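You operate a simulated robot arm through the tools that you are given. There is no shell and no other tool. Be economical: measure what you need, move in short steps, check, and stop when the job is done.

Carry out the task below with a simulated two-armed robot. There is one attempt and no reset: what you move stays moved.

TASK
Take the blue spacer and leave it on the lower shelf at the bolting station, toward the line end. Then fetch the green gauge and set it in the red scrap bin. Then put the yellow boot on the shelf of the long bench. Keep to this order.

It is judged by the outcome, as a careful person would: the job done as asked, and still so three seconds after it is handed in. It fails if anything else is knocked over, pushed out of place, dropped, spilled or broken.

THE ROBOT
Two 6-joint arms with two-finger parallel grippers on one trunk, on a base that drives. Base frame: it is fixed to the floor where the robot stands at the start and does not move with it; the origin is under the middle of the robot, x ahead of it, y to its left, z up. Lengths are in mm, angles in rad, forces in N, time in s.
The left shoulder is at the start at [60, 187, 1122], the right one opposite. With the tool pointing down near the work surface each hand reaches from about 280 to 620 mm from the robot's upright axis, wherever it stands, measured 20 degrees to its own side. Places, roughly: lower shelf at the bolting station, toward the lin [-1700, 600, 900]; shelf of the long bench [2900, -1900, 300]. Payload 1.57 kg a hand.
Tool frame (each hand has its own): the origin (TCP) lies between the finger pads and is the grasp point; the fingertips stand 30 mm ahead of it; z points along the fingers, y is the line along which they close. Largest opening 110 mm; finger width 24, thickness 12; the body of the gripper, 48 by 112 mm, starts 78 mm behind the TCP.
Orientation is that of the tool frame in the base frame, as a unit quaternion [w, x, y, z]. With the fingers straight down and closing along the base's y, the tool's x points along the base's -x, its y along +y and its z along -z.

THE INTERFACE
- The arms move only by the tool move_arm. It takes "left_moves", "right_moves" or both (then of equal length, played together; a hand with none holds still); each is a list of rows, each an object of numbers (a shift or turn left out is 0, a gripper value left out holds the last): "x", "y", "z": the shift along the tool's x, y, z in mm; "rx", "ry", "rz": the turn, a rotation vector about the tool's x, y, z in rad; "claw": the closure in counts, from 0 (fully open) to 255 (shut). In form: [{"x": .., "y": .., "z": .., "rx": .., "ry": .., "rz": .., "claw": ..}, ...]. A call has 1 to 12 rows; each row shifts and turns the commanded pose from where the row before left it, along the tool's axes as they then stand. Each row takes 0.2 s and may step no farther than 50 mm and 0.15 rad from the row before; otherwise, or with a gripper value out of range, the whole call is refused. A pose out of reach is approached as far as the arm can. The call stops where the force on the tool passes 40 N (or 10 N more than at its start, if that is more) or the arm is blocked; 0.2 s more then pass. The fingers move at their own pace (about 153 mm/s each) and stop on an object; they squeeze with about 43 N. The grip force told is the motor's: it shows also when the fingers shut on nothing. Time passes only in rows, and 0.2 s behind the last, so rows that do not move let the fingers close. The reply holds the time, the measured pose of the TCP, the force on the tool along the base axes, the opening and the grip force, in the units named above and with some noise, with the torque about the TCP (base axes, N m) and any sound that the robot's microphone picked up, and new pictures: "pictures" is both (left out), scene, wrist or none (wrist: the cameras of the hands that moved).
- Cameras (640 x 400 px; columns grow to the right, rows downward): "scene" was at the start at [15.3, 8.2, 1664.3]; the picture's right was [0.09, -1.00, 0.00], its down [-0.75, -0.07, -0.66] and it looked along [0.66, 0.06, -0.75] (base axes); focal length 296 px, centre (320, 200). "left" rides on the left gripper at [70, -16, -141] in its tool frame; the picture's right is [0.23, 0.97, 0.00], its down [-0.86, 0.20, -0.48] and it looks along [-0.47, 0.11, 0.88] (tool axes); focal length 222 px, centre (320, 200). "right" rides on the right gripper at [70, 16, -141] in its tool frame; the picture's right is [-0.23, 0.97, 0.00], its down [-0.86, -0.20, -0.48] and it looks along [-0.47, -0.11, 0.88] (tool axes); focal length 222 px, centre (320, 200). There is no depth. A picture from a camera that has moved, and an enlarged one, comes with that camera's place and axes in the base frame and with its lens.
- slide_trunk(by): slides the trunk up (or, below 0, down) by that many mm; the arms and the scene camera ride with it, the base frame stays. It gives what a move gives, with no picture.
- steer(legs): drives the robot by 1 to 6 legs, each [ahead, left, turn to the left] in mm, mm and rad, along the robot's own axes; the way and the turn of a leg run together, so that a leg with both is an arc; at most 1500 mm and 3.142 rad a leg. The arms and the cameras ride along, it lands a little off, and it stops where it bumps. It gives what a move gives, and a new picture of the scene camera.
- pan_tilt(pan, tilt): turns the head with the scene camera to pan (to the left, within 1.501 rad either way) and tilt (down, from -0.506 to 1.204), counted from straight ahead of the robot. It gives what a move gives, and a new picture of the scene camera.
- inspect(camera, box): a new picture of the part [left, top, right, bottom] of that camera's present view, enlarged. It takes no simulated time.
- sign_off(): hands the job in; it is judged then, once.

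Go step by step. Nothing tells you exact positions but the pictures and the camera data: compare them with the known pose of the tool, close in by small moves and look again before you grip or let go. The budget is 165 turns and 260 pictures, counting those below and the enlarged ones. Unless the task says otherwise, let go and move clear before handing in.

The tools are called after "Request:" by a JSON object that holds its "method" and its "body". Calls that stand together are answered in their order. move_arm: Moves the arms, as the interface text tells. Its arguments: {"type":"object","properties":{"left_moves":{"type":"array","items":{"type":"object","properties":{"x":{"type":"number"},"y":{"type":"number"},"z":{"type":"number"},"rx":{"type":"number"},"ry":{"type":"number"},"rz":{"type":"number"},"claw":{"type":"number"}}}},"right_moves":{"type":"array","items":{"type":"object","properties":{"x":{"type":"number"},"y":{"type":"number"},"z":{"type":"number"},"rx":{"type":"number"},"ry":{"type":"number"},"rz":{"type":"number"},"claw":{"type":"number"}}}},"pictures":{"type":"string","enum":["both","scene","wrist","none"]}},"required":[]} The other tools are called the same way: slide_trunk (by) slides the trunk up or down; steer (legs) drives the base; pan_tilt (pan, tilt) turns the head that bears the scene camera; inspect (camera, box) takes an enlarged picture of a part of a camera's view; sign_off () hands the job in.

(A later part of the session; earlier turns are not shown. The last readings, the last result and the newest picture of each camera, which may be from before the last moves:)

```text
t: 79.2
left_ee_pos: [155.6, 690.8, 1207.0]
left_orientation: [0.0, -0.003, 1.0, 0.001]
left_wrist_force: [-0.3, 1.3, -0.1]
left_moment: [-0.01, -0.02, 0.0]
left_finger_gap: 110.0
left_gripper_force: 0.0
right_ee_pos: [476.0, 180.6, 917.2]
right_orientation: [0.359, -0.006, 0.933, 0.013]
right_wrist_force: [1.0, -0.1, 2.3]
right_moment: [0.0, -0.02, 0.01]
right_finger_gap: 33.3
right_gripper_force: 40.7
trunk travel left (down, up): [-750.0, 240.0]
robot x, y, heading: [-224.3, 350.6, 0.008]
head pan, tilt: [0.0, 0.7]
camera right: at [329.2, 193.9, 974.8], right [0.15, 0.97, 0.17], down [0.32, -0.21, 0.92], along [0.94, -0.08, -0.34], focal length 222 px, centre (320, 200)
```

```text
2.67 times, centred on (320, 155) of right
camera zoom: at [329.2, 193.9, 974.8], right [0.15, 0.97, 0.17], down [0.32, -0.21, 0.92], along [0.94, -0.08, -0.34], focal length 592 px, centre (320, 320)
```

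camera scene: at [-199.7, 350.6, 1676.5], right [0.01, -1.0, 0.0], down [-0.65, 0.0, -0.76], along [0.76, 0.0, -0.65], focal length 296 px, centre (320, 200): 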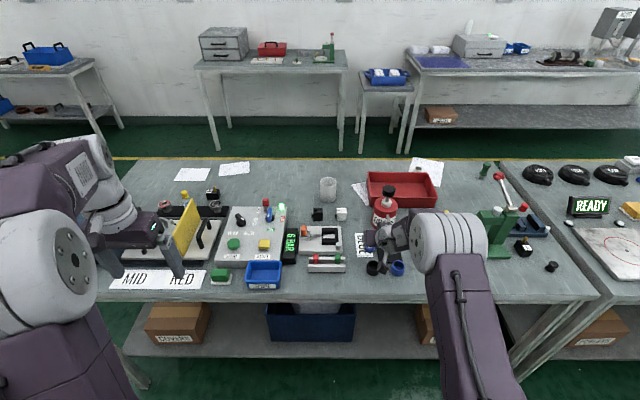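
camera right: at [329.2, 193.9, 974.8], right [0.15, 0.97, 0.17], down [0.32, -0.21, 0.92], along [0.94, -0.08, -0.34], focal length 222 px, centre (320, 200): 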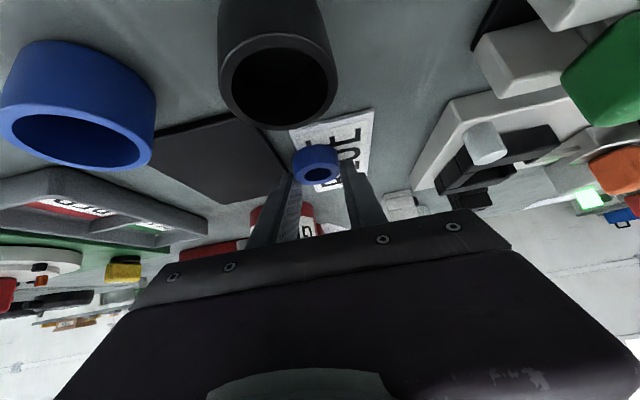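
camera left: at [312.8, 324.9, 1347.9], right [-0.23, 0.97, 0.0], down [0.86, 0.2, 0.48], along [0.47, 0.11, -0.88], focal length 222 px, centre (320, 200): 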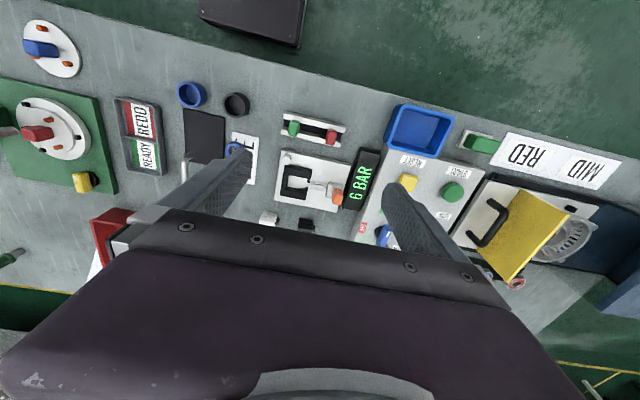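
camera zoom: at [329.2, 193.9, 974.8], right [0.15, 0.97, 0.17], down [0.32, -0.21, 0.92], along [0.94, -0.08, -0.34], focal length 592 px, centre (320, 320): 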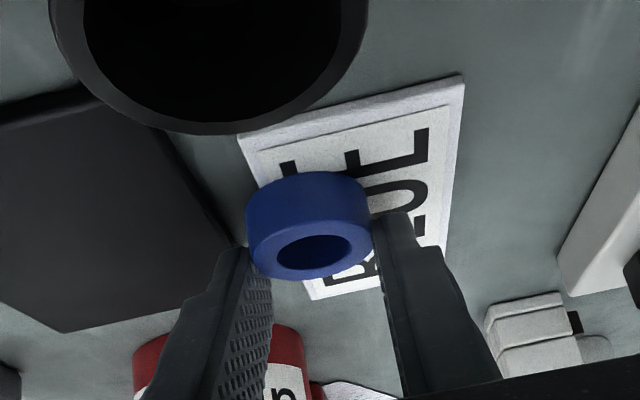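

Gripped (gap 33 mm, 41 N). I lift 60 mm and look.

Request:
{"method": "move_arm", "body": {"right_moves": [{"x": -13.5, "z": -15}, {"x": -13.5, "z": -15}, {"x": -13.5, "z": -15}, {"x": -13.5, "z": -15}], "pictures": "wrist"}}

Request:
{"method": "inspect", "body": {"camera": "right", "box": [220, 80, 420, 230]}}

```text
t: 80.2
left_ee_pos: [154.3, 691.6, 1207.9]
left_orientation: [0.001, -0.003, 1.0, 0.0]
left_wrist_force: [0.1, 0.6, 0.1]
left_moment: [-0.02, -0.02, -0.02]
left_finger_gap: 110.2
left_gripper_force: 0.1
right_ee_pos: [474.3, 180.4, 964.5]
right_orientation: [0.358, -0.006, 0.934, 0.013]
right_wrist_force: [0.2, -0.2, -0.6]
right_moment: [-0.02, 0.03, 0.04]
right_finger_gap: 33.4
right_gripper_force: 41.1
right hand out of reach, approached as far as the arm can: row 1, 2, 3
trunk travel left (down, up): [-750.0, 240.0]
robot x, y, heading: [-224.2, 348.9, 0.003]
head pan, tilt: [0.0, 0.7]
camera right: at [329.0, 193.3, 1022.5], right [0.15, 0.97, 0.17], down [0.32, -0.21, 0.92], along [0.94, -0.08, -0.34], focal length 222 px, centre (320, 200)
```

right: 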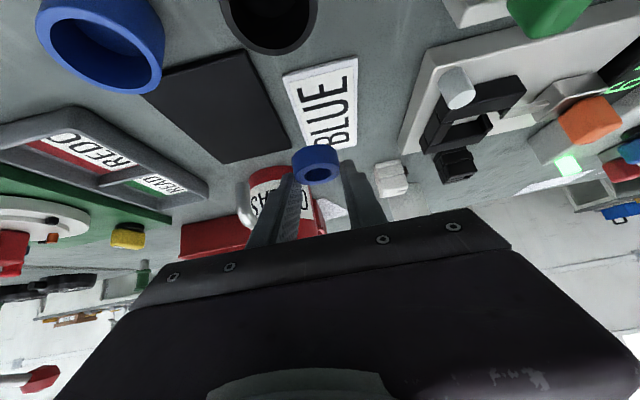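

```text
2.67 times, centred on (320, 155) of right
camera zoom: at [329.0, 193.3, 1022.5], right [0.15, 0.97, 0.17], down [0.32, -0.21, 0.92], along [0.94, -0.08, -0.34], focal length 592 px, centre (320, 320)
```

zoom: 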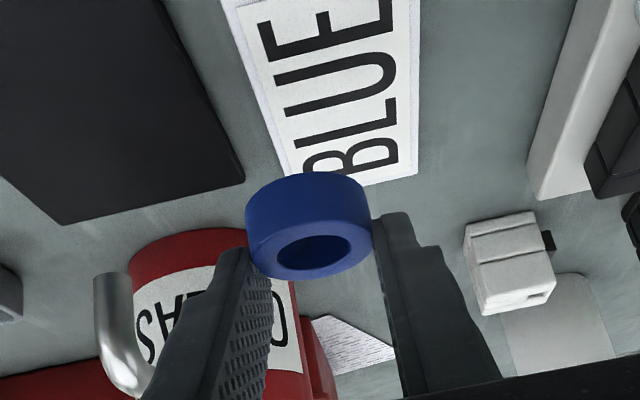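

The ring is held well. I raise the trunk, back off and turn around to the bolting station.

Request:
{"method": "slide_trunk", "body": {"by": 160}}

Request:
{"method": "steer", "body": {"legs": [[-150, 0, 0], [0, 0, 1.57], [0, 0, 1.565], [0, -250, 0]]}}

Request:
{"method": "pan_tilt", "body": {"pan": -0.1, "tilt": 0.7}}

```text
t: 82.0
left_ee_pos: [154.5, 691.6, 1366.4]
left_orientation: [0.0, -0.002, 1.0, 0.0]
left_wrist_force: [0.5, -0.3, 0.2]
left_moment: [0.01, 0.0, 0.0]
left_finger_gap: 110.0
left_gripper_force: 0.0
right_ee_pos: [475.9, 180.8, 1123.7]
right_orientation: [0.358, -0.006, 0.933, 0.012]
right_wrist_force: [-0.6, 0.3, -0.9]
right_moment: [0.03, -0.01, 0.0]
right_finger_gap: 33.0
right_gripper_force: 41.1
trunk travel left (down, up): [-910.0, 80.0]
robot x, y, heading: [-220.2, 346.8, 0.005]
head pan, tilt: [0.0, 0.7]
```

```text
t: 92.5
left_ee_pos: [-755.4, 252.2, 1366.3]
left_orientation: [-0.001, 1.0, 0.0, 0.0]
left_wrist_force: [0.3, -0.6, 0.3]
left_moment: [0.05, 0.01, -0.04]
left_finger_gap: 109.9
left_gripper_force: 0.0
right_ee_pos: [-1072.3, 765.1, 1123.8]
right_orientation: [0.01, 0.933, 0.004, -0.359]
right_wrist_force: [0.0, 0.2, 0.1]
right_moment: [0.04, 0.01, 0.02]
right_finger_gap: 33.2
right_gripper_force: 41.1
trunk travel left (down, up): [-910.0, 80.0]
robot x, y, heading: [-374.1, 597.9, -3.144]
head pan, tilt: [0.0, 0.7]
camera scene: at [-401.9, 592.6, 1836.5], right [0.0, 1.0, 0.0], down [0.64, 0.0, -0.76], along [-0.76, 0.0, -0.64], focal length 296 px, centre (320, 200)
```

scene: 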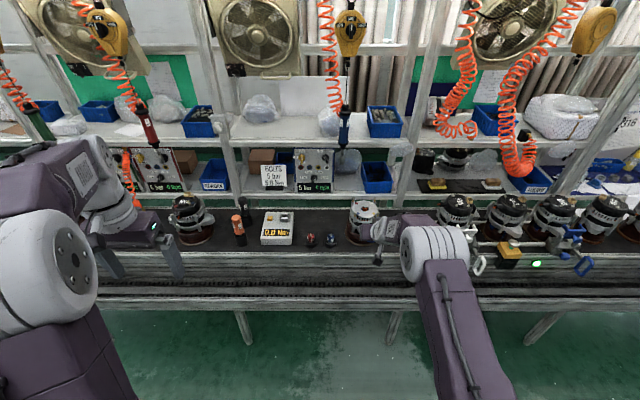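

```text
t: 93.1
left_ee_pos: [-754.4, 254.5, 1366.5]
left_orientation: [0.0, 1.0, 0.0, 0.0]
left_wrist_force: [0.3, 0.3, 0.4]
left_moment: [0.02, 0.0, 0.0]
left_finger_gap: 109.9
left_gripper_force: 0.1
right_ee_pos: [-1072.9, 767.5, 1123.6]
right_orientation: [0.012, 0.933, 0.004, -0.36]
right_wrist_force: [-0.2, -0.1, 0.3]
right_moment: [0.01, 0.01, 0.02]
right_finger_gap: 33.2
right_gripper_force: 41.6
trunk travel left (down, up): [-910.0, 80.0]
robot x, y, heading: [-375.7, 596.5, -3.144]
head pan, tilt: [-0.099, 0.7]
camera scene: at [-401.5, 604.2, 1836.5], right [0.1, 1.0, 0.0], down [0.64, -0.06, -0.76], along [-0.76, 0.08, -0.64], focal length 296 px, centre (320, 200)
```

scene: 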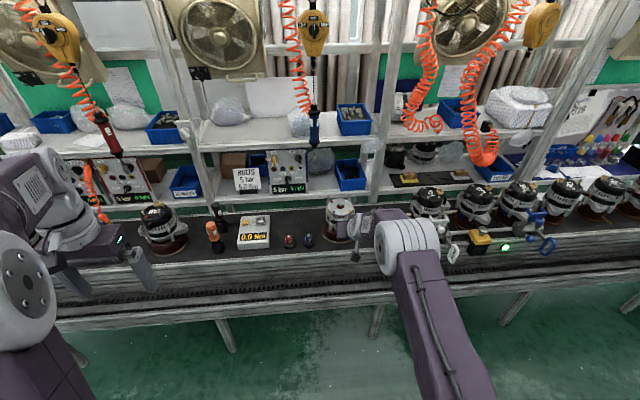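

Heading straight at the line. I lower the trunk partially, approach to x≈-780 and check clearances (alternator top ≈950, screwdriver tip ≈1200).

Request:
{"method": "slide_trunk", "body": {"by": -80}}

Request:
{"method": "steer", "body": {"legs": [[400, 0, 0]]}}

Request:
{"method": "inspect", "body": {"camera": "right", "box": [0, 0, 640, 400]}}

```text
t: 94.3
left_ee_pos: [-754.4, 256.0, 1285.6]
left_orientation: [0.001, 1.0, 0.0, 0.0]
left_wrist_force: [-0.4, 0.0, -0.1]
left_moment: [-0.02, 0.03, -0.03]
left_finger_gap: 110.0
left_gripper_force: 0.1
right_ee_pos: [-1074.8, 768.5, 1044.0]
right_orientation: [0.012, 0.933, 0.004, -0.359]
right_wrist_force: [-0.2, -0.3, 0.0]
right_moment: [0.02, 0.0, 0.0]
right_finger_gap: 33.1
right_gripper_force: 41.0
trunk travel left (down, up): [-830.0, 160.0]
robot x, y, heading: [-371.1, 596.3, -3.139]
head pan, tilt: [-0.099, 0.7]
```

```text
t: 96.8
left_ee_pos: [-1152.7, 253.2, 1287.6]
left_orientation: [-0.001, 1.0, 0.003, -0.001]
left_wrist_force: [0.0, 0.2, 1.0]
left_moment: [-0.03, 0.03, 0.0]
left_finger_gap: 110.0
left_gripper_force: 0.0
right_ee_pos: [-1471.6, 764.7, 1043.6]
right_orientation: [0.013, 0.933, 0.006, -0.36]
right_wrist_force: [1.1, -0.7, -0.2]
right_moment: [0.0, 0.02, -0.01]
right_finger_gap: 33.3
right_gripper_force: 41.1
trunk travel left (down, up): [-830.0, 160.0]
robot x, y, heading: [-773.5, 595.9, -3.142]
head pan, tilt: [-0.099, 0.7]
camera scene: at [-799.0, 604.6, 1756.5], right [0.1, 1.0, 0.0], down [0.64, -0.06, -0.77], along [-0.76, 0.07, -0.64], focal length 296 px, centre (320, 200)
```

scene: 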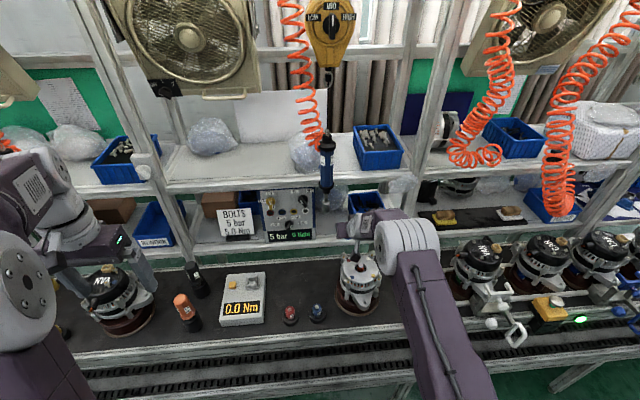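

```text
1.00 times, centred on (320, 200) of right
camera zoom: at [-1325.4, 752.7, 1102.9], right [-0.15, -0.97, 0.17], down [-0.32, 0.21, 0.92], along [-0.94, 0.08, -0.34], focal length 222 px, centre (320, 200)
```

zoom: 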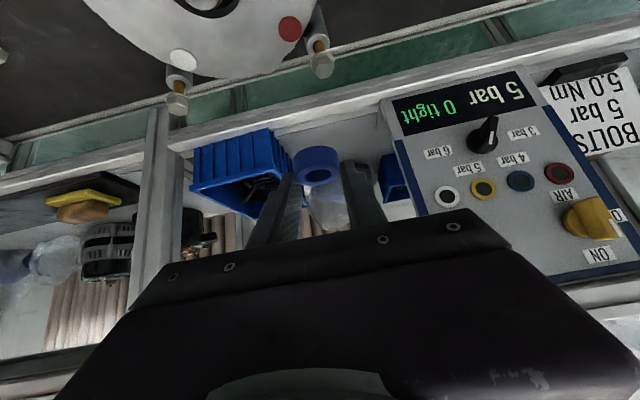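

I see the free spot between the blue bin and the controller: y 665–810, shelf front edge x≈-1600. I creep forward 130 and left 22.

Request:
{"method": "steer", "body": {"legs": [[130, 22, 0]]}}

Request:
{"method": "inspect", "body": {"camera": "right", "box": [0, 0, 640, 400]}}

```text
t: 98.1
left_ee_pos: [-1280.3, 231.5, 1288.0]
left_orientation: [0.0, 1.0, 0.002, -0.001]
left_wrist_force: [-0.7, -0.1, 0.8]
left_moment: [-0.02, 0.04, 0.01]
left_finger_gap: 109.9
left_gripper_force: 0.0
right_ee_pos: [-1601.1, 742.8, 1045.3]
right_orientation: [0.013, 0.933, 0.005, -0.36]
right_wrist_force: [0.0, -0.1, 0.3]
right_moment: [0.0, 0.0, 0.01]
right_finger_gap: 33.6
right_gripper_force: 40.9
trunk travel left (down, up): [-830.0, 160.0]
robot x, y, heading: [-907.7, 569.3, -3.137]
head pan, tilt: [-0.099, 0.7]
camera scene: at [-927.6, 582.9, 1756.6], right [0.1, 1.0, 0.0], down [0.64, -0.06, -0.77], along [-0.76, 0.07, -0.64], focal length 296 px, centre (320, 200)
```

scene: 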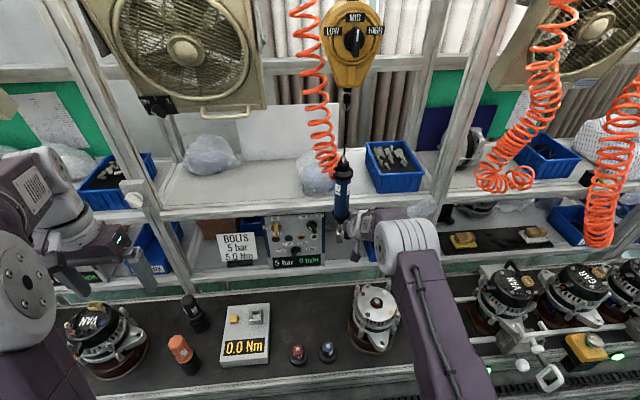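

```text
1.00 times, centred on (320, 200) of right
camera zoom: at [-1454.2, 731.0, 1103.2], right [-0.15, -0.97, 0.17], down [-0.32, 0.21, 0.92], along [-0.94, 0.08, -0.34], focal length 222 px, centre (320, 200)
```

zoom: 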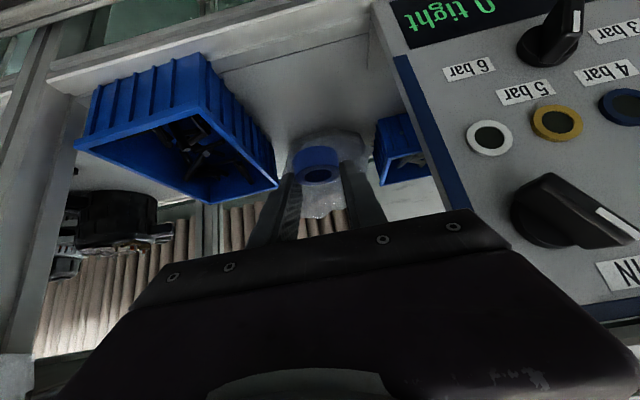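

Request:
{"method": "inspect", "body": {"camera": "scene", "box": [290, 140, 450, 300]}}

```text
2.50 times, centred on (370, 220) of scene
camera zoom: at [-927.6, 582.9, 1756.6], right [0.1, 1.0, 0.0], down [0.64, -0.06, -0.77], along [-0.76, 0.07, -0.64], focal length 739 px, centre (195, 150)
```

zoom: 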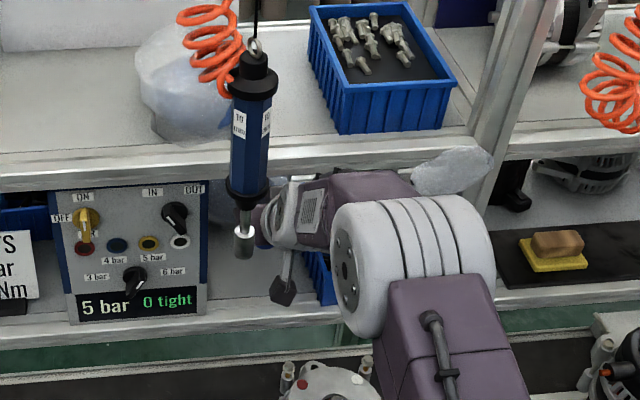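

Clearance near the alternator's bolts behind the wrist camera is tight, so I'll place deeper: ring at about x=-1690, y=740. I advance 55 more at this height.

Request:
{"method": "steer", "body": {"legs": [[60, 0, 0]]}}

Request:
{"method": "inspect", "body": {"camera": "scene", "box": [290, 140, 450, 300]}}

Request:
{"method": "inspect", "body": {"camera": "right", "box": [150, 0, 470, 240]}}

```text
t: 99.0
left_ee_pos: [-1317.7, 231.9, 1287.7]
left_orientation: [0.001, 1.0, 0.002, -0.001]
left_wrist_force: [0.6, 0.6, 0.1]
left_moment: [-0.02, 0.0, 0.02]
left_finger_gap: 110.0
left_gripper_force: 0.1
right_ee_pos: [-1627.7, 743.1, 1029.3]
right_orientation: [0.014, 0.94, 0.005, -0.341]
right_wrist_force: [2.7, -0.7, -3.6]
right_moment: [0.0, 0.36, -0.01]
right_finger_gap: 33.0
right_gripper_force: 41.2
trunk travel left (down, up): [-830.0, 160.0]
robot x, y, heading: [-938.1, 574.6, -3.139]
head pan, tilt: [-0.099, 0.7]
stopped in leg 1: the force on the tool passed its limit (the readings are from after the stop); the commanded pose is now the measured one
camera scene: at [-964.5, 582.5, 1756.4], right [0.1, 1.0, 0.0], down [0.64, -0.06, -0.77], along [-0.76, 0.07, -0.64], focal length 296 px, centre (320, 200)
```

scene: 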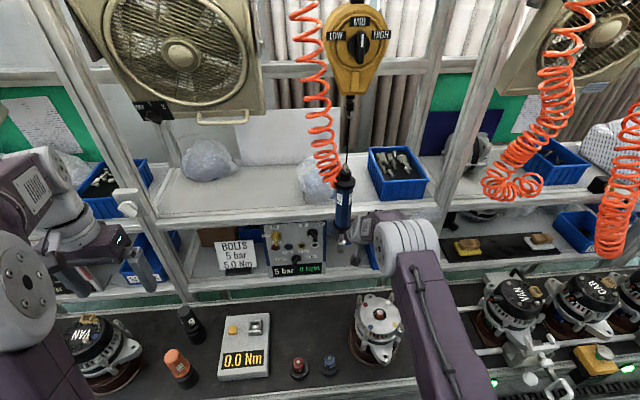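

```text
2.50 times, centred on (370, 220) of scene
camera zoom: at [-964.5, 582.5, 1756.4], right [0.1, 1.0, 0.0], down [0.64, -0.06, -0.77], along [-0.76, 0.07, -0.64], focal length 739 px, centre (195, 150)
```

zoom: 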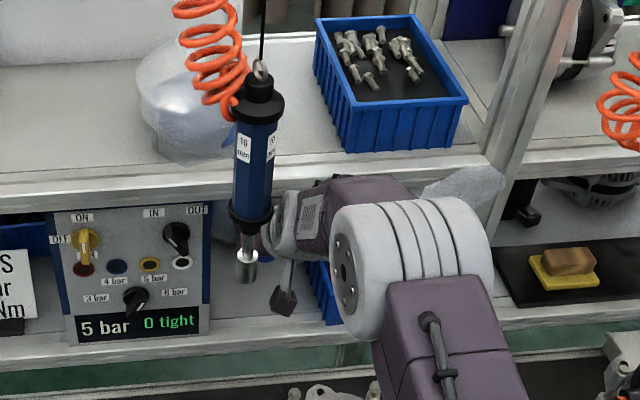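

```text
1.67 times, centred on (310, 120) of right
camera zoom: at [-1482.7, 730.7, 1094.3], right [-0.16, -0.97, 0.17], down [-0.35, 0.21, 0.91], along [-0.92, 0.08, -0.38], focal length 370 px, centre (337, 333)
```

zoom: 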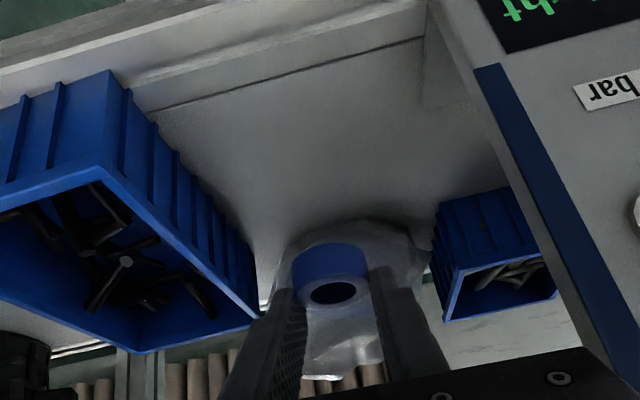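

The hand's top brushed the upper shelf lip, stopping the drive. I back off 30, then lower the trunk so the hand passes beneath it.

Request:
{"method": "steer", "body": {"legs": [[-35, 0, 0]]}}

Request:
{"method": "slide_trunk", "body": {"by": -85}}

Request:
{"method": "inspect", "body": {"camera": "scene", "box": [290, 140, 450, 300]}}

Request:
{"method": "inspect", "body": {"camera": "right", "box": [0, 0, 640, 400]}}

```text
t: 99.9
left_ee_pos: [-1294.5, 231.5, 1283.8]
left_orientation: [0.0, 1.0, 0.001, 0.003]
left_wrist_force: [-0.5, 0.2, -0.3]
left_moment: [0.04, -0.12, -0.03]
left_finger_gap: 110.0
left_gripper_force: 0.0
right_ee_pos: [-1601.9, 742.1, 1025.4]
right_orientation: [0.014, 0.941, 0.005, -0.338]
right_wrist_force: [-0.7, 0.8, -0.9]
right_moment: [0.03, -0.01, 0.02]
right_finger_gap: 33.1
right_gripper_force: 41.5
trunk travel left (down, up): [-830.0, 160.0]
robot x, y, heading: [-902.9, 573.4, -3.144]
head pan, tilt: [-0.099, 0.7]
camera scene: at [-944.5, 582.2, 1756.2], right [0.1, 1.0, 0.0], down [0.65, -0.06, -0.76], along [-0.76, 0.07, -0.65], focal length 296 px, centre (320, 200)
```

scene: 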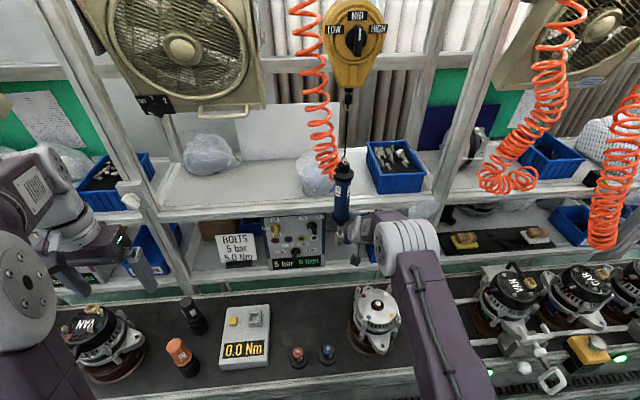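

```text
t: 101.1
left_ee_pos: [-1287.2, 232.4, 1201.4]
left_orientation: [0.001, 1.0, 0.001, 0.001]
left_wrist_force: [-0.3, -0.1, 0.6]
left_moment: [0.03, -0.01, 0.03]
left_finger_gap: 110.1
left_gripper_force: 0.0
right_ee_pos: [-1594.4, 742.7, 946.4]
right_orientation: [0.014, 0.94, 0.004, -0.342]
right_wrist_force: [-0.1, 0.2, -0.4]
right_moment: [-0.01, -0.04, 0.02]
right_finger_gap: 32.9
right_gripper_force: 40.9
trunk travel left (down, up): [-745.0, 245.0]
robot x, y, heading: [-905.0, 572.9, -3.141]
head pan, tilt: [-0.099, 0.7]
```

```text
2.50 times, centred on (370, 220) of scene
camera zoom: at [-933.6, 582.3, 1671.5], right [0.1, 1.0, 0.0], down [0.64, -0.06, -0.76], along [-0.76, 0.07, -0.64], focal length 739 px, centre (195, 150)
```

zoom: 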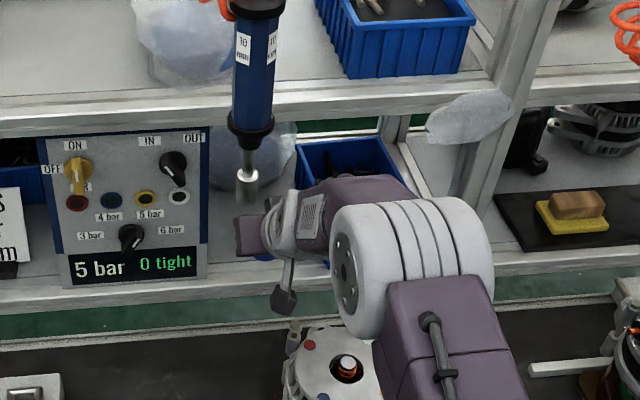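

```text
1.00 times, centred on (320, 200) of right
camera zoom: at [-1451.0, 730.9, 1009.1], right [-0.16, -0.97, 0.17], down [-0.35, 0.21, 0.91], along [-0.92, 0.08, -0.37], focal length 222 px, centre (320, 200)
```

zoom: 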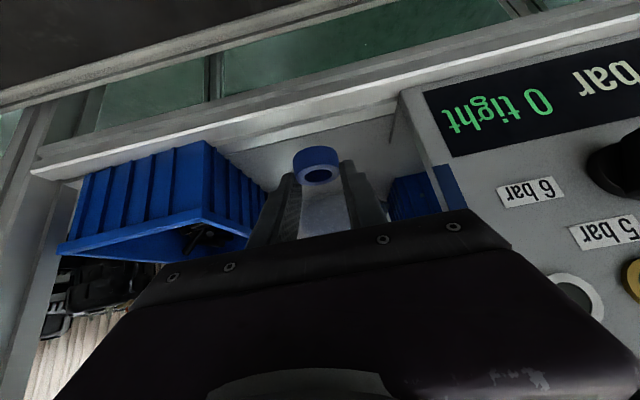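

Clear below the upper shelf. I lower 22 more and move in 55.

Request:
{"method": "slide_trunk", "body": {"by": -22}}

Request:
{"method": "steer", "body": {"legs": [[45, 0, 0]]}}

Request:
{"method": "inspect", "body": {"camera": "right", "box": [150, 0, 470, 240]}}

Request:
{"method": "inspect", "body": {"camera": "scene", "box": [290, 140, 450, 300]}}

```text
t: 101.8
left_ee_pos: [-1286.0, 232.3, 1180.0]
left_orientation: [0.001, 1.0, 0.001, 0.001]
left_wrist_force: [-0.5, 0.5, 0.1]
left_moment: [0.02, 0.04, -0.01]
left_finger_gap: 110.2
left_gripper_force: 0.1
right_ee_pos: [-1595.3, 742.6, 922.7]
right_orientation: [0.013, 0.939, 0.004, -0.343]
right_wrist_force: [0.4, 1.1, -0.9]
right_moment: [0.0, 0.02, 0.01]
right_finger_gap: 33.1
right_gripper_force: 40.9
trunk travel left (down, up): [-723.0, 267.0]
robot x, y, heading: [-903.6, 576.5, -3.14]
head pan, tilt: [-0.099, 0.7]
```

```text
t: 102.7
left_ee_pos: [-1326.6, 232.3, 1181.8]
left_orientation: [0.001, 1.0, 0.001, -0.002]
left_wrist_force: [0.6, -0.5, 0.5]
left_moment: [0.0, 0.04, 0.01]
left_finger_gap: 110.2
left_gripper_force: 0.1
right_ee_pos: [-1637.5, 742.2, 926.2]
right_orientation: [0.014, 0.939, 0.004, -0.345]
right_wrist_force: [1.0, -0.9, -0.1]
right_moment: [-0.01, 0.01, -0.01]
right_finger_gap: 33.2
right_gripper_force: 40.9
trunk travel left (down, up): [-723.0, 267.0]
robot x, y, heading: [-946.3, 569.8, -3.139]
head pan, tilt: [-0.099, 0.7]
camera scene: at [-970.9, 582.2, 1649.7], right [0.1, 1.0, 0.0], down [0.64, -0.06, -0.77], along [-0.76, 0.07, -0.64], focal length 296 px, centre (320, 200)
```

scene: 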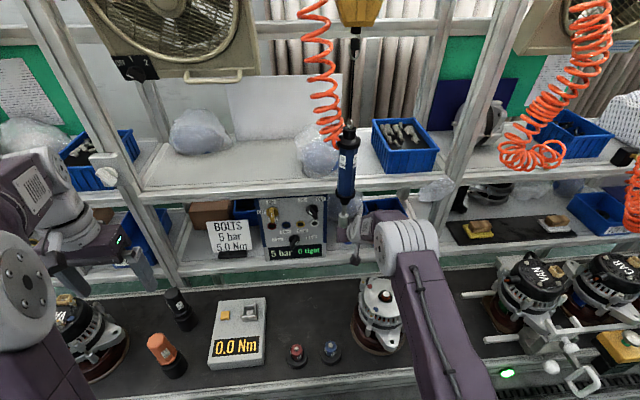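

```text
1.67 times, centred on (310, 120) of right
camera zoom: at [-1491.7, 730.9, 990.0], right [-0.16, -0.97, 0.17], down [-0.35, 0.21, 0.91], along [-0.93, 0.08, -0.37], focal length 370 px, centre (337, 333)
```

zoom: 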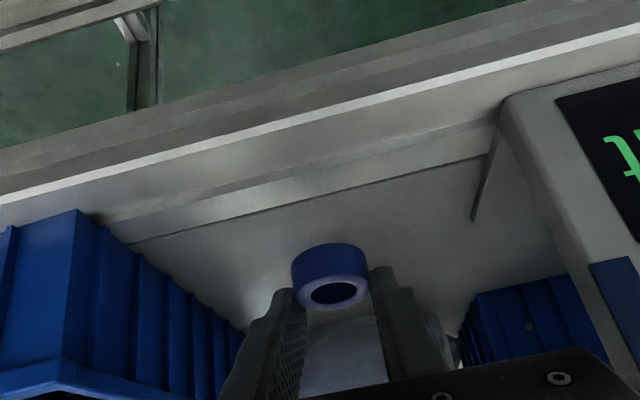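

```text
2.50 times, centred on (370, 220) of scene
camera zoom: at [-970.9, 582.2, 1649.7], right [0.1, 1.0, 0.0], down [0.64, -0.06, -0.77], along [-0.76, 0.07, -0.64], focal length 739 px, centre (195, 150)
```

zoom: 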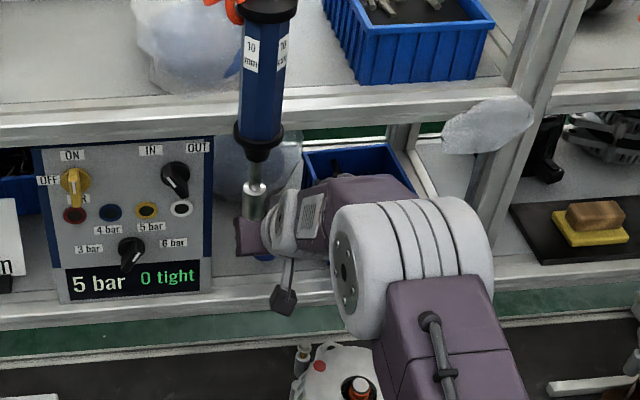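

The ring hovers just past the shelf's front rail; I go 35 deeper so it rests fully on the board.

Request:
{"method": "steer", "body": {"legs": [[36, 0, 0]]}}

Request:
{"method": "inspect", "body": {"camera": "right", "box": [150, 0, 470, 240]}}

```text
t: 103.5
left_ee_pos: [-1361.7, 231.4, 1181.8]
left_orientation: [0.0, 1.0, 0.002, -0.002]
left_wrist_force: [-0.4, -1.1, 0.1]
left_moment: [0.01, 0.07, 0.02]
left_finger_gap: 110.1
left_gripper_force: 0.1
right_ee_pos: [-1673.8, 742.2, 927.0]
right_orientation: [0.014, 0.939, 0.005, -0.345]
right_wrist_force: [0.9, 0.6, 0.8]
right_moment: [0.0, 0.0, 0.0]
right_finger_gap: 33.1
right_gripper_force: 41.5
trunk travel left (down, up): [-723.0, 267.0]
robot x, y, heading: [-984.5, 575.0, -3.139]
head pan, tilt: [-0.099, 0.7]
camera scene: at [-1007.1, 582.1, 1649.6], right [0.1, 1.0, 0.0], down [0.64, -0.06, -0.77], along [-0.76, 0.07, -0.64], focal length 296 px, centre (320, 200)
```

scene: 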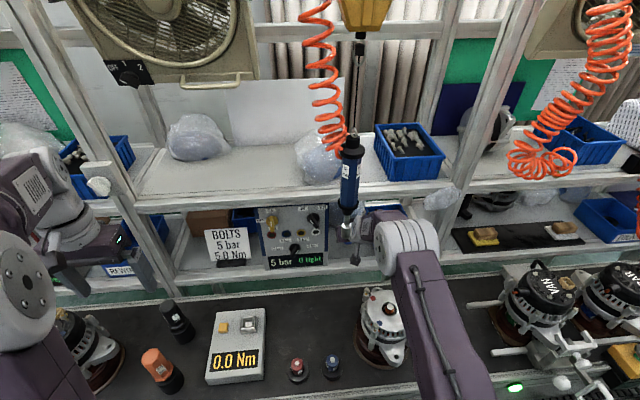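

```text
1.67 times, centred on (310, 120) of right
camera zoom: at [-1527.6, 730.7, 989.8], right [-0.16, -0.97, 0.17], down [-0.35, 0.21, 0.91], along [-0.93, 0.08, -0.37], focal length 370 px, centre (337, 333)
```

zoom: 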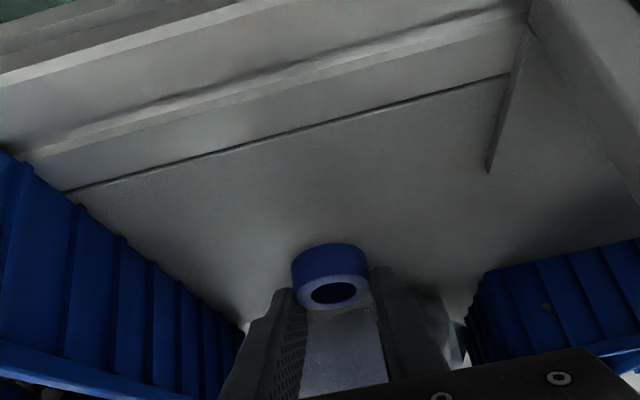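

Spot is good. I lower gently toward the shelf.

Request:
{"method": "slide_trunk", "body": {"by": -14}}

Request:
{"method": "move_arm", "body": {"right_moves": [{"x": 1.9, "z": 2.3}, {"x": 1.9, "z": 2.3}], "pictures": "wrist"}}

```text
t: 104.1
left_ee_pos: [-1364.7, 232.3, 1166.8]
left_orientation: [-0.001, 1.0, 0.002, 0.0]
left_wrist_force: [0.4, 0.5, 0.1]
left_moment: [0.02, 0.04, 0.0]
left_finger_gap: 109.9
left_gripper_force: 0.1
right_ee_pos: [-1674.4, 742.8, 910.1]
right_orientation: [0.014, 0.939, 0.005, -0.343]
right_wrist_force: [0.6, -0.6, -0.5]
right_moment: [0.01, 0.02, -0.02]
right_finger_gap: 33.2
right_gripper_force: 41.3
trunk travel left (down, up): [-709.0, 281.0]
robot x, y, heading: [-984.8, 574.3, -3.135]
head pan, tilt: [-0.099, 0.7]
```

```text
t: 104.7
left_ee_pos: [-1365.8, 232.3, 1166.0]
left_orientation: [0.0, 1.0, 0.002, 0.0]
left_wrist_force: [0.0, 0.3, 0.0]
left_moment: [0.01, -0.01, -0.01]
left_finger_gap: 109.8
left_gripper_force: 0.0
right_ee_pos: [-1675.8, 743.0, 904.6]
right_orientation: [0.013, 0.939, 0.004, -0.343]
right_wrist_force: [0.6, -0.5, -1.3]
right_moment: [0.0, -0.01, 0.0]
right_finger_gap: 33.3
right_gripper_force: 41.0
trunk travel left (down, up): [-709.0, 281.0]
robot x, y, heading: [-981.9, 575.2, -3.135]
head pan, tilt: [-0.099, 0.7]
camera right: at [-1531.1, 730.6, 968.0], right [-0.16, -0.97, 0.17], down [-0.35, 0.21, 0.91], along [-0.92, 0.08, -0.37], focal length 222 px, centre (320, 200)
```

right: 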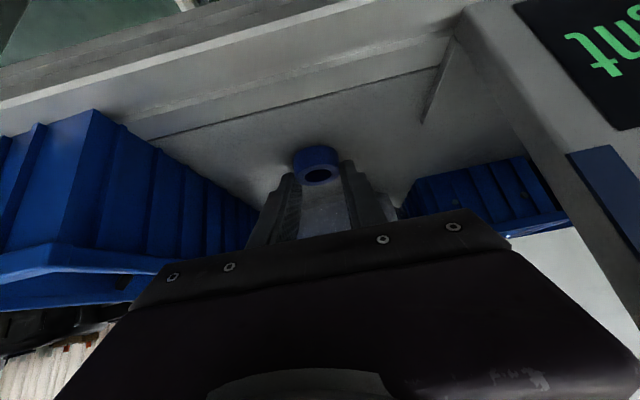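

Request:
{"method": "move_arm", "body": {"right_moves": [{"x": 1.5, "z": 1.8}, {"x": 1.5, "z": 1.8}], "pictures": "none"}}

Request:
{"method": "inspect", "body": {"camera": "right", "box": [240, 80, 400, 200]}}

```text
t: 105.3
left_ee_pos: [-1363.8, 231.5, 1167.7]
left_orientation: [0.0, 1.0, 0.001, -0.001]
left_wrist_force: [0.2, 0.1, 0.2]
left_moment: [0.02, 0.0, -0.01]
left_finger_gap: 109.6
left_gripper_force: 0.2
right_ee_pos: [-1675.7, 741.5, 904.2]
right_orientation: [0.013, 0.938, 0.004, -0.347]
right_wrist_force: [-0.8, 1.4, 13.3]
right_moment: [0.15, 0.28, 0.01]
right_finger_gap: 33.1
right_gripper_force: 41.4
trunk travel left (down, up): [-709.0, 281.0]
robot x, y, heading: [-987.1, 572.0, -3.138]
head pan, tilt: [-0.099, 0.7]
```

```text
3.33 times, centred on (320, 140) of right
camera zoom: at [-1530.6, 730.3, 965.6], right [-0.16, -0.97, 0.17], down [-0.34, 0.21, 0.91], along [-0.93, 0.08, -0.37], focal length 740 px, centre (320, 400)
```

zoom: 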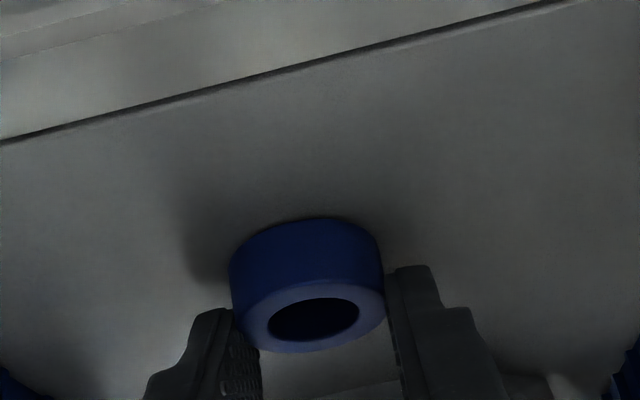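

Contact with the shelf (13 N). I open a little and back out along the tool axis.

Request:
{"method": "move_arm", "body": {"right_moves": [{"x": -0.6, "z": -0.7}, {"claw": 140}, {"z": 0}], "pictures": "wrist"}}

Request:
{"method": "move_arm", "body": {"right_moves": [{"z": -12}, {"z": -20}], "pictures": "wrist"}}

```text
t: 106.1
left_ee_pos: [-1364.5, 230.2, 1166.9]
left_orientation: [0.0, 1.0, 0.002, -0.001]
left_wrist_force: [-1.0, -0.2, 0.4]
left_moment: [0.0, 0.01, 0.0]
left_finger_gap: 110.0
left_gripper_force: 0.1
right_ee_pos: [-1674.7, 740.7, 901.5]
right_orientation: [0.014, 0.939, 0.006, -0.343]
right_wrist_force: [2.7, -6.1, 8.2]
right_moment: [0.01, 0.01, -0.03]
right_finger_gap: 43.4
right_gripper_force: 0.0
trunk travel left (down, up): [-709.0, 281.0]
robot x, y, heading: [-987.0, 574.2, -3.138]
head pan, tilt: [-0.099, 0.7]
camera right: at [-1529.1, 729.2, 964.8], right [-0.16, -0.97, 0.17], down [-0.35, 0.21, 0.91], along [-0.92, 0.08, -0.37], focal length 222 px, centre (320, 200)
```

right: 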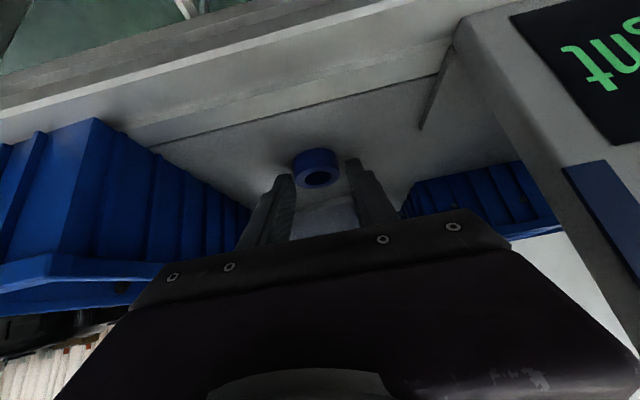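

```text
t: 106.7
left_ee_pos: [-1364.7, 231.2, 1165.5]
left_orientation: [0.0, 1.0, 0.003, 0.0]
left_wrist_force: [-0.1, 0.5, 0.0]
left_moment: [-0.03, -0.01, -0.01]
left_finger_gap: 110.1
left_gripper_force: 0.0
right_ee_pos: [-1664.2, 741.4, 914.9]
right_orientation: [0.015, 0.94, 0.005, -0.342]
right_wrist_force: [-0.2, -0.1, 0.2]
right_moment: [0.01, -0.02, -0.01]
right_finger_gap: 49.7
right_gripper_force: 0.0
right hand out of reach, approached as far as the arm can: row 2
trunk travel left (down, up): [-709.0, 281.0]
robot x, y, heading: [-989.0, 574.6, -3.143]
head pan, tilt: [-0.099, 0.7]
camera right: at [-1518.5, 730.1, 978.8], right [-0.15, -0.97, 0.17], down [-0.35, 0.21, 0.91], along [-0.92, 0.08, -0.38], focal length 222 px, centre (320, 200)
```

right: 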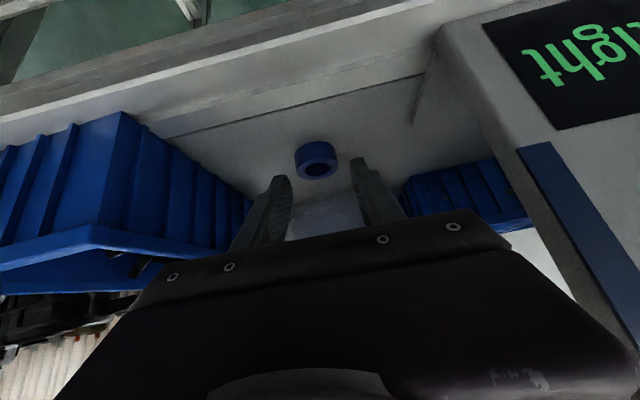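

The spacer stands on the shelf. I raise slightly and drive straight back out.

Request:
{"method": "slide_trunk", "body": {"by": 15}}

Request:
{"method": "steer", "body": {"legs": [[-90, 0, 0]]}}

Request:
{"method": "inspect", "body": {"camera": "right", "box": [0, 0, 640, 400]}}

```text
t: 107.4
left_ee_pos: [-1366.4, 231.7, 1181.4]
left_orientation: [0.0, 1.0, 0.002, 0.0]
left_wrist_force: [-0.5, 0.2, 0.7]
left_moment: [0.02, 0.02, -0.03]
left_finger_gap: 109.8
left_gripper_force: 0.1
right_ee_pos: [-1662.9, 740.1, 929.8]
right_orientation: [0.016, 0.94, 0.005, -0.342]
right_wrist_force: [-0.1, 0.6, 0.5]
right_moment: [-0.02, 0.0, -0.03]
right_finger_gap: 49.7
right_gripper_force: 0.1
trunk travel left (down, up): [-724.0, 266.0]
robot x, y, heading: [-981.3, 568.9, -3.137]
head pan, tilt: [-0.099, 0.7]
```

```text
t: 108.5
left_ee_pos: [-1276.0, 231.2, 1181.3]
left_orientation: [0.0, 1.0, 0.002, 0.0]
left_wrist_force: [0.2, -0.8, 0.2]
left_moment: [0.03, 0.04, 0.02]
left_finger_gap: 110.0
left_gripper_force: 0.0
right_ee_pos: [-1574.3, 740.8, 930.0]
right_orientation: [0.015, 0.94, 0.006, -0.342]
right_wrist_force: [0.0, 0.0, 0.1]
right_moment: [-0.03, 0.0, 0.0]
right_finger_gap: 49.6
right_gripper_force: 0.1
trunk travel left (down, up): [-724.0, 266.0]
robot x, y, heading: [-898.6, 571.1, -3.138]
head pan, tilt: [-0.099, 0.7]
camera scene: at [-923.9, 581.4, 1650.5], right [0.1, 1.0, 0.0], down [0.64, -0.06, -0.76], along [-0.76, 0.07, -0.64], focal length 296 px, centre (320, 200)
```

scene: 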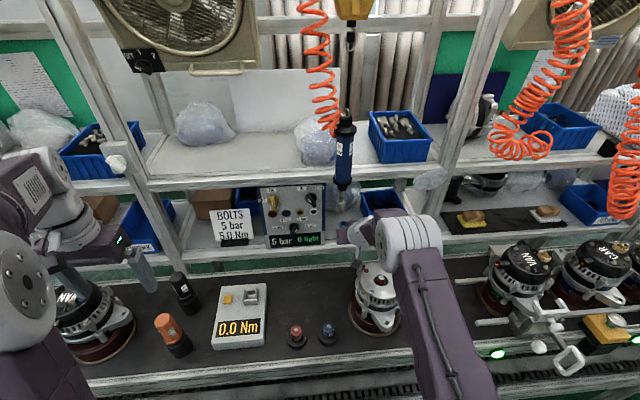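

```text
1.00 times, centred on (320, 200) of right
camera zoom: at [-1430.3, 729.7, 993.5], right [-0.15, -0.97, 0.17], down [-0.35, 0.21, 0.91], along [-0.92, 0.08, -0.38], focal length 222 px, centre (320, 200)
```

zoom: 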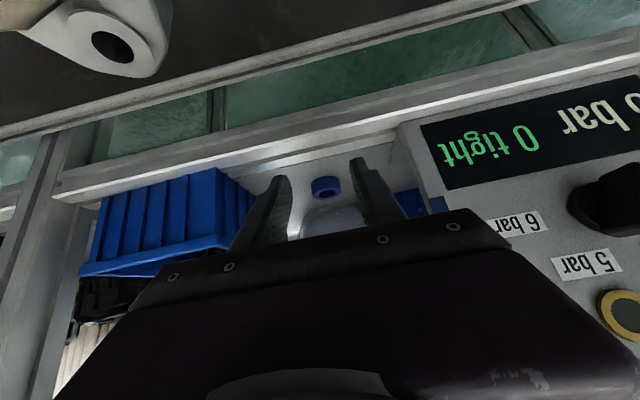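

The spacer is placed. Next, the gauge [915,-370], bin and boot all lie near the far edge (x≈1058) of the bench, so I'll go round to its back side. I raise, back off and strafe past the bench's left end.

Request:
{"method": "slide_trunk", "body": {"by": 100}}

Request:
{"method": "steer", "body": {"legs": [[-540, 0, 0], [0, -1400, 0]]}}

Request:
{"method": "pan_tilt", "body": {"pan": -1.5, "tilt": 0.5}}

```text
t: 109.8
left_ee_pos: [-1274.8, 232.9, 1280.8]
left_orientation: [0.0, 1.0, 0.001, 0.0]
left_wrist_force: [0.4, -0.2, -0.8]
left_moment: [0.0, 0.02, 0.0]
left_finger_gap: 110.1
left_gripper_force: 0.0
right_ee_pos: [-1574.0, 741.8, 1030.0]
right_orientation: [0.016, 0.939, 0.006, -0.342]
right_wrist_force: [0.6, 0.6, -0.7]
right_moment: [0.0, -0.01, -0.02]
right_finger_gap: 49.7
right_gripper_force: 0.1
trunk travel left (down, up): [-824.0, 166.0]
robot x, y, heading: [-897.5, 572.5, -3.14]
head pan, tilt: [-0.099, 0.7]
```

```text
t: 119.5
left_ee_pos: [-742.6, 1625.5, 1282.1]
left_orientation: [0.001, 1.0, 0.0, 0.001]
left_wrist_force: [0.4, 0.3, -0.3]
left_moment: [0.0, -0.02, -0.01]
left_finger_gap: 110.0
left_gripper_force: 0.1
right_ee_pos: [-1040.0, 2135.4, 1030.6]
right_orientation: [0.015, 0.939, 0.004, -0.343]
right_wrist_force: [-0.2, 0.1, -0.3]
right_moment: [0.0, -0.02, -0.03]
right_finger_gap: 49.6
right_gripper_force: 0.0
trunk travel left (down, up): [-824.0, 166.0]
robot x, y, heading: [-360.6, 1965.4, -3.14]
head pan, tilt: [-0.099, 0.7]
camera scene: at [-388.5, 1975.2, 1750.5], right [0.1, 1.0, 0.0], down [0.64, -0.06, -0.76], along [-0.76, 0.08, -0.64], focal length 296 px, centre (320, 200)
```

scene: 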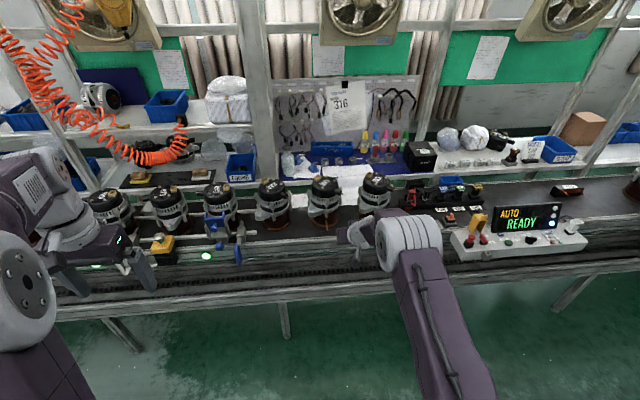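

```text
t: 121.0
left_ee_pos: [-742.0, 1626.8, 1281.0]
left_orientation: [0.0, 1.0, 0.0, 0.001]
left_wrist_force: [0.7, -0.2, 0.7]
left_moment: [0.0, 0.01, 0.01]
left_finger_gap: 110.1
left_gripper_force: 0.1
right_ee_pos: [-1039.5, 2136.7, 1030.5]
right_orientation: [0.016, 0.94, 0.005, -0.342]
right_wrist_force: [0.7, -0.3, -0.1]
right_moment: [0.02, -0.02, -0.03]
right_finger_gap: 49.5
right_gripper_force: 0.2
trunk travel left (down, up): [-824.0, 166.0]
robot x, y, heading: [-364.4, 1965.0, -3.138]
head pan, tilt: [-1.499, 0.499]
camera scene: at [-310.7, 2058.2, 1768.2], right [1.0, 0.07, 0.0], down [0.04, -0.48, -0.88], along [-0.06, 0.88, -0.48], focal length 296 px, centre (320, 200)
```

scene: 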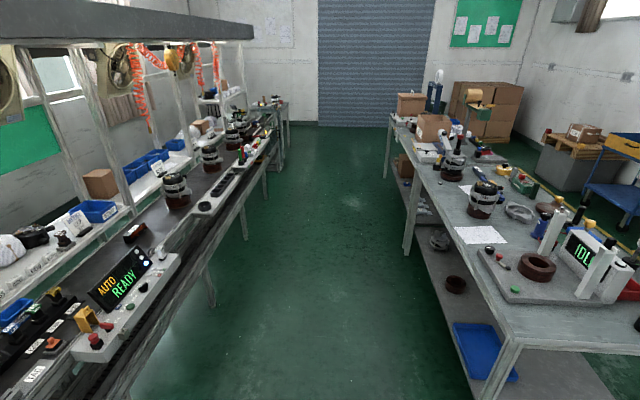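

Passage between benches is clear (y 1210–2760). I drive backwards (+x) to x≈1740.

Request:
{"method": "steer", "body": {"legs": [[-1300, 0, 0], [-800, 0, 0]]}}

Request:
{"method": "pan_tilt", "body": {"pan": 0.9, "tilt": 0.5}}

```text
t: 131.3
left_ee_pos: [1343.0, 1628.9, 1280.6]
left_orientation: [-0.001, 1.0, -0.002, 0.001]
left_wrist_force: [-1.0, -0.4, 0.0]
left_moment: [0.01, -0.01, 0.0]
left_finger_gap: 110.5
left_gripper_force: 0.0
right_ee_pos: [1049.0, 2140.0, 1029.6]
right_orientation: [0.014, 0.939, 0.002, -0.343]
right_wrist_force: [-0.3, -0.1, -0.8]
right_moment: [0.02, 0.0, 0.01]
right_finger_gap: 49.6
right_gripper_force: 0.1
trunk travel left (down, up): [-824.0, 166.0]
robot x, y, heading: [1728.0, 1968.0, 3.139]
head pan, tilt: [-1.499, 0.499]
camera scene: at [1776.4, 2058.0, 1768.2], right [1.0, 0.07, 0.0], down [0.03, -0.48, -0.88], along [-0.06, 0.88, -0.48], focal length 296 px, centre (320, 200)
```

scene: 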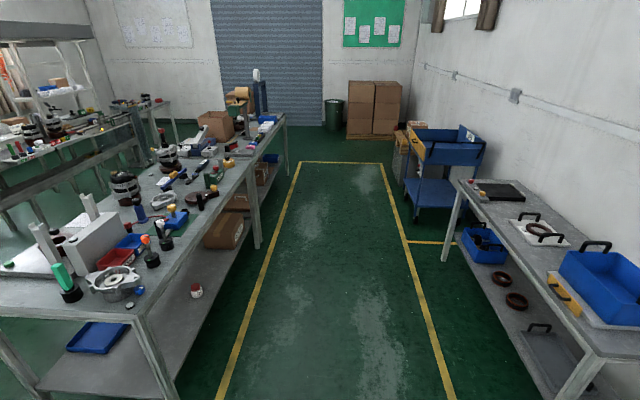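

```text
t: 133.5
left_ee_pos: [1343.0, 1627.4, 1281.2]
left_orientation: [0.0, 1.0, -0.003, 0.0]
left_wrist_force: [-0.6, 0.1, 0.1]
left_moment: [-0.01, 0.03, 0.01]
left_finger_gap: 110.1
left_gripper_force: 0.1
right_ee_pos: [1048.4, 2140.1, 1029.3]
right_orientation: [0.015, 0.94, 0.003, -0.342]
right_wrist_force: [-0.1, -0.3, -0.2]
right_moment: [-0.01, 0.02, 0.0]
right_finger_gap: 49.7
right_gripper_force: 0.1
trunk travel left (down, up): [-824.0, 166.0]
robot x, y, heading: [1723.5, 1966.8, 3.141]
head pan, tilt: [0.901, 0.499]
camera scene: at [1726.7, 1896.2, 1768.2], right [-0.78, 0.62, 0.0], down [0.3, 0.37, -0.88], along [-0.55, -0.69, -0.48], focal length 296 px, centre (320, 200)
```

scene: 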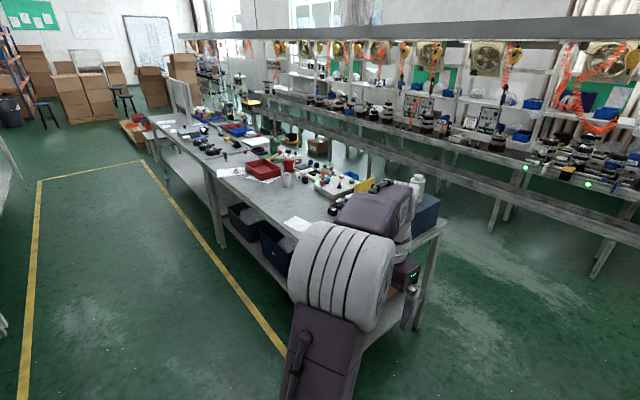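

Clear aisle behind the bench. I strafe along it to the gauge area.

Request:
{"method": "steer", "body": {"legs": [[0, 1050, 0], [0, 1060, 0]]}}

Request:
{"method": "pan_tilt", "body": {"pan": 0.0, "tilt": 0.65}}

```text
t: 144.0
left_ee_pos: [1327.5, -478.0, 1281.6]
left_orientation: [0.001, 1.0, -0.004, 0.0]
left_wrist_force: [0.2, -0.1, 0.1]
left_moment: [-0.01, -0.02, 0.01]
left_finger_gap: 109.9
left_gripper_force: 0.1
right_ee_pos: [1034.4, 35.6, 1029.9]
right_orientation: [0.014, 0.939, 0.001, -0.342]
right_wrist_force: [0.1, -0.7, 0.1]
right_moment: [0.01, 0.0, -0.01]
right_finger_gap: 49.9
right_gripper_force: 0.1
trunk travel left (down, up): [-824.0, 166.0]
robot x, y, heading: [1713.0, -142.5, 3.136]
head pan, tilt: [0.901, 0.499]
camera scene: at [1711.8, -210.6, 1768.2], right [-0.78, 0.63, 0.0], down [0.3, 0.37, -0.88], along [-0.55, -0.68, -0.48], focal length 296 px, centre (320, 200)
```

scene: 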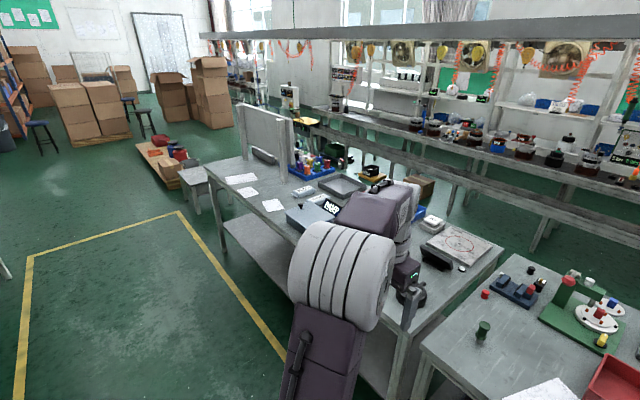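

```text
t: 145.2
left_ee_pos: [1327.6, -477.9, 1280.3]
left_orientation: [0.0, 1.0, -0.004, 0.0]
left_wrist_force: [0.3, -0.1, 0.0]
left_moment: [0.04, 0.02, -0.04]
left_finger_gap: 110.3
left_gripper_force: 0.1
right_ee_pos: [1033.7, 34.1, 1030.0]
right_orientation: [0.014, 0.94, 0.001, -0.342]
right_wrist_force: [0.9, -0.2, 0.4]
right_moment: [-0.01, -0.01, 0.04]
right_finger_gap: 49.7
right_gripper_force: 0.1
trunk travel left (down, up): [-824.0, 166.0]
robot x, y, heading: [1713.6, -140.0, 3.133]
head pan, tilt: [0.0, 0.649]
camera scene: at [1682.1, -139.9, 1754.9], right [0.01, 1.0, 0.0], down [0.6, 0.0, -0.8], along [-0.8, 0.01, -0.6], focal length 296 px, centre (320, 200)
```

scene: 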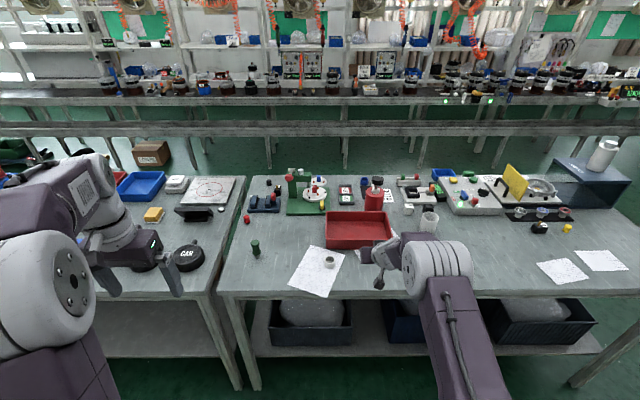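

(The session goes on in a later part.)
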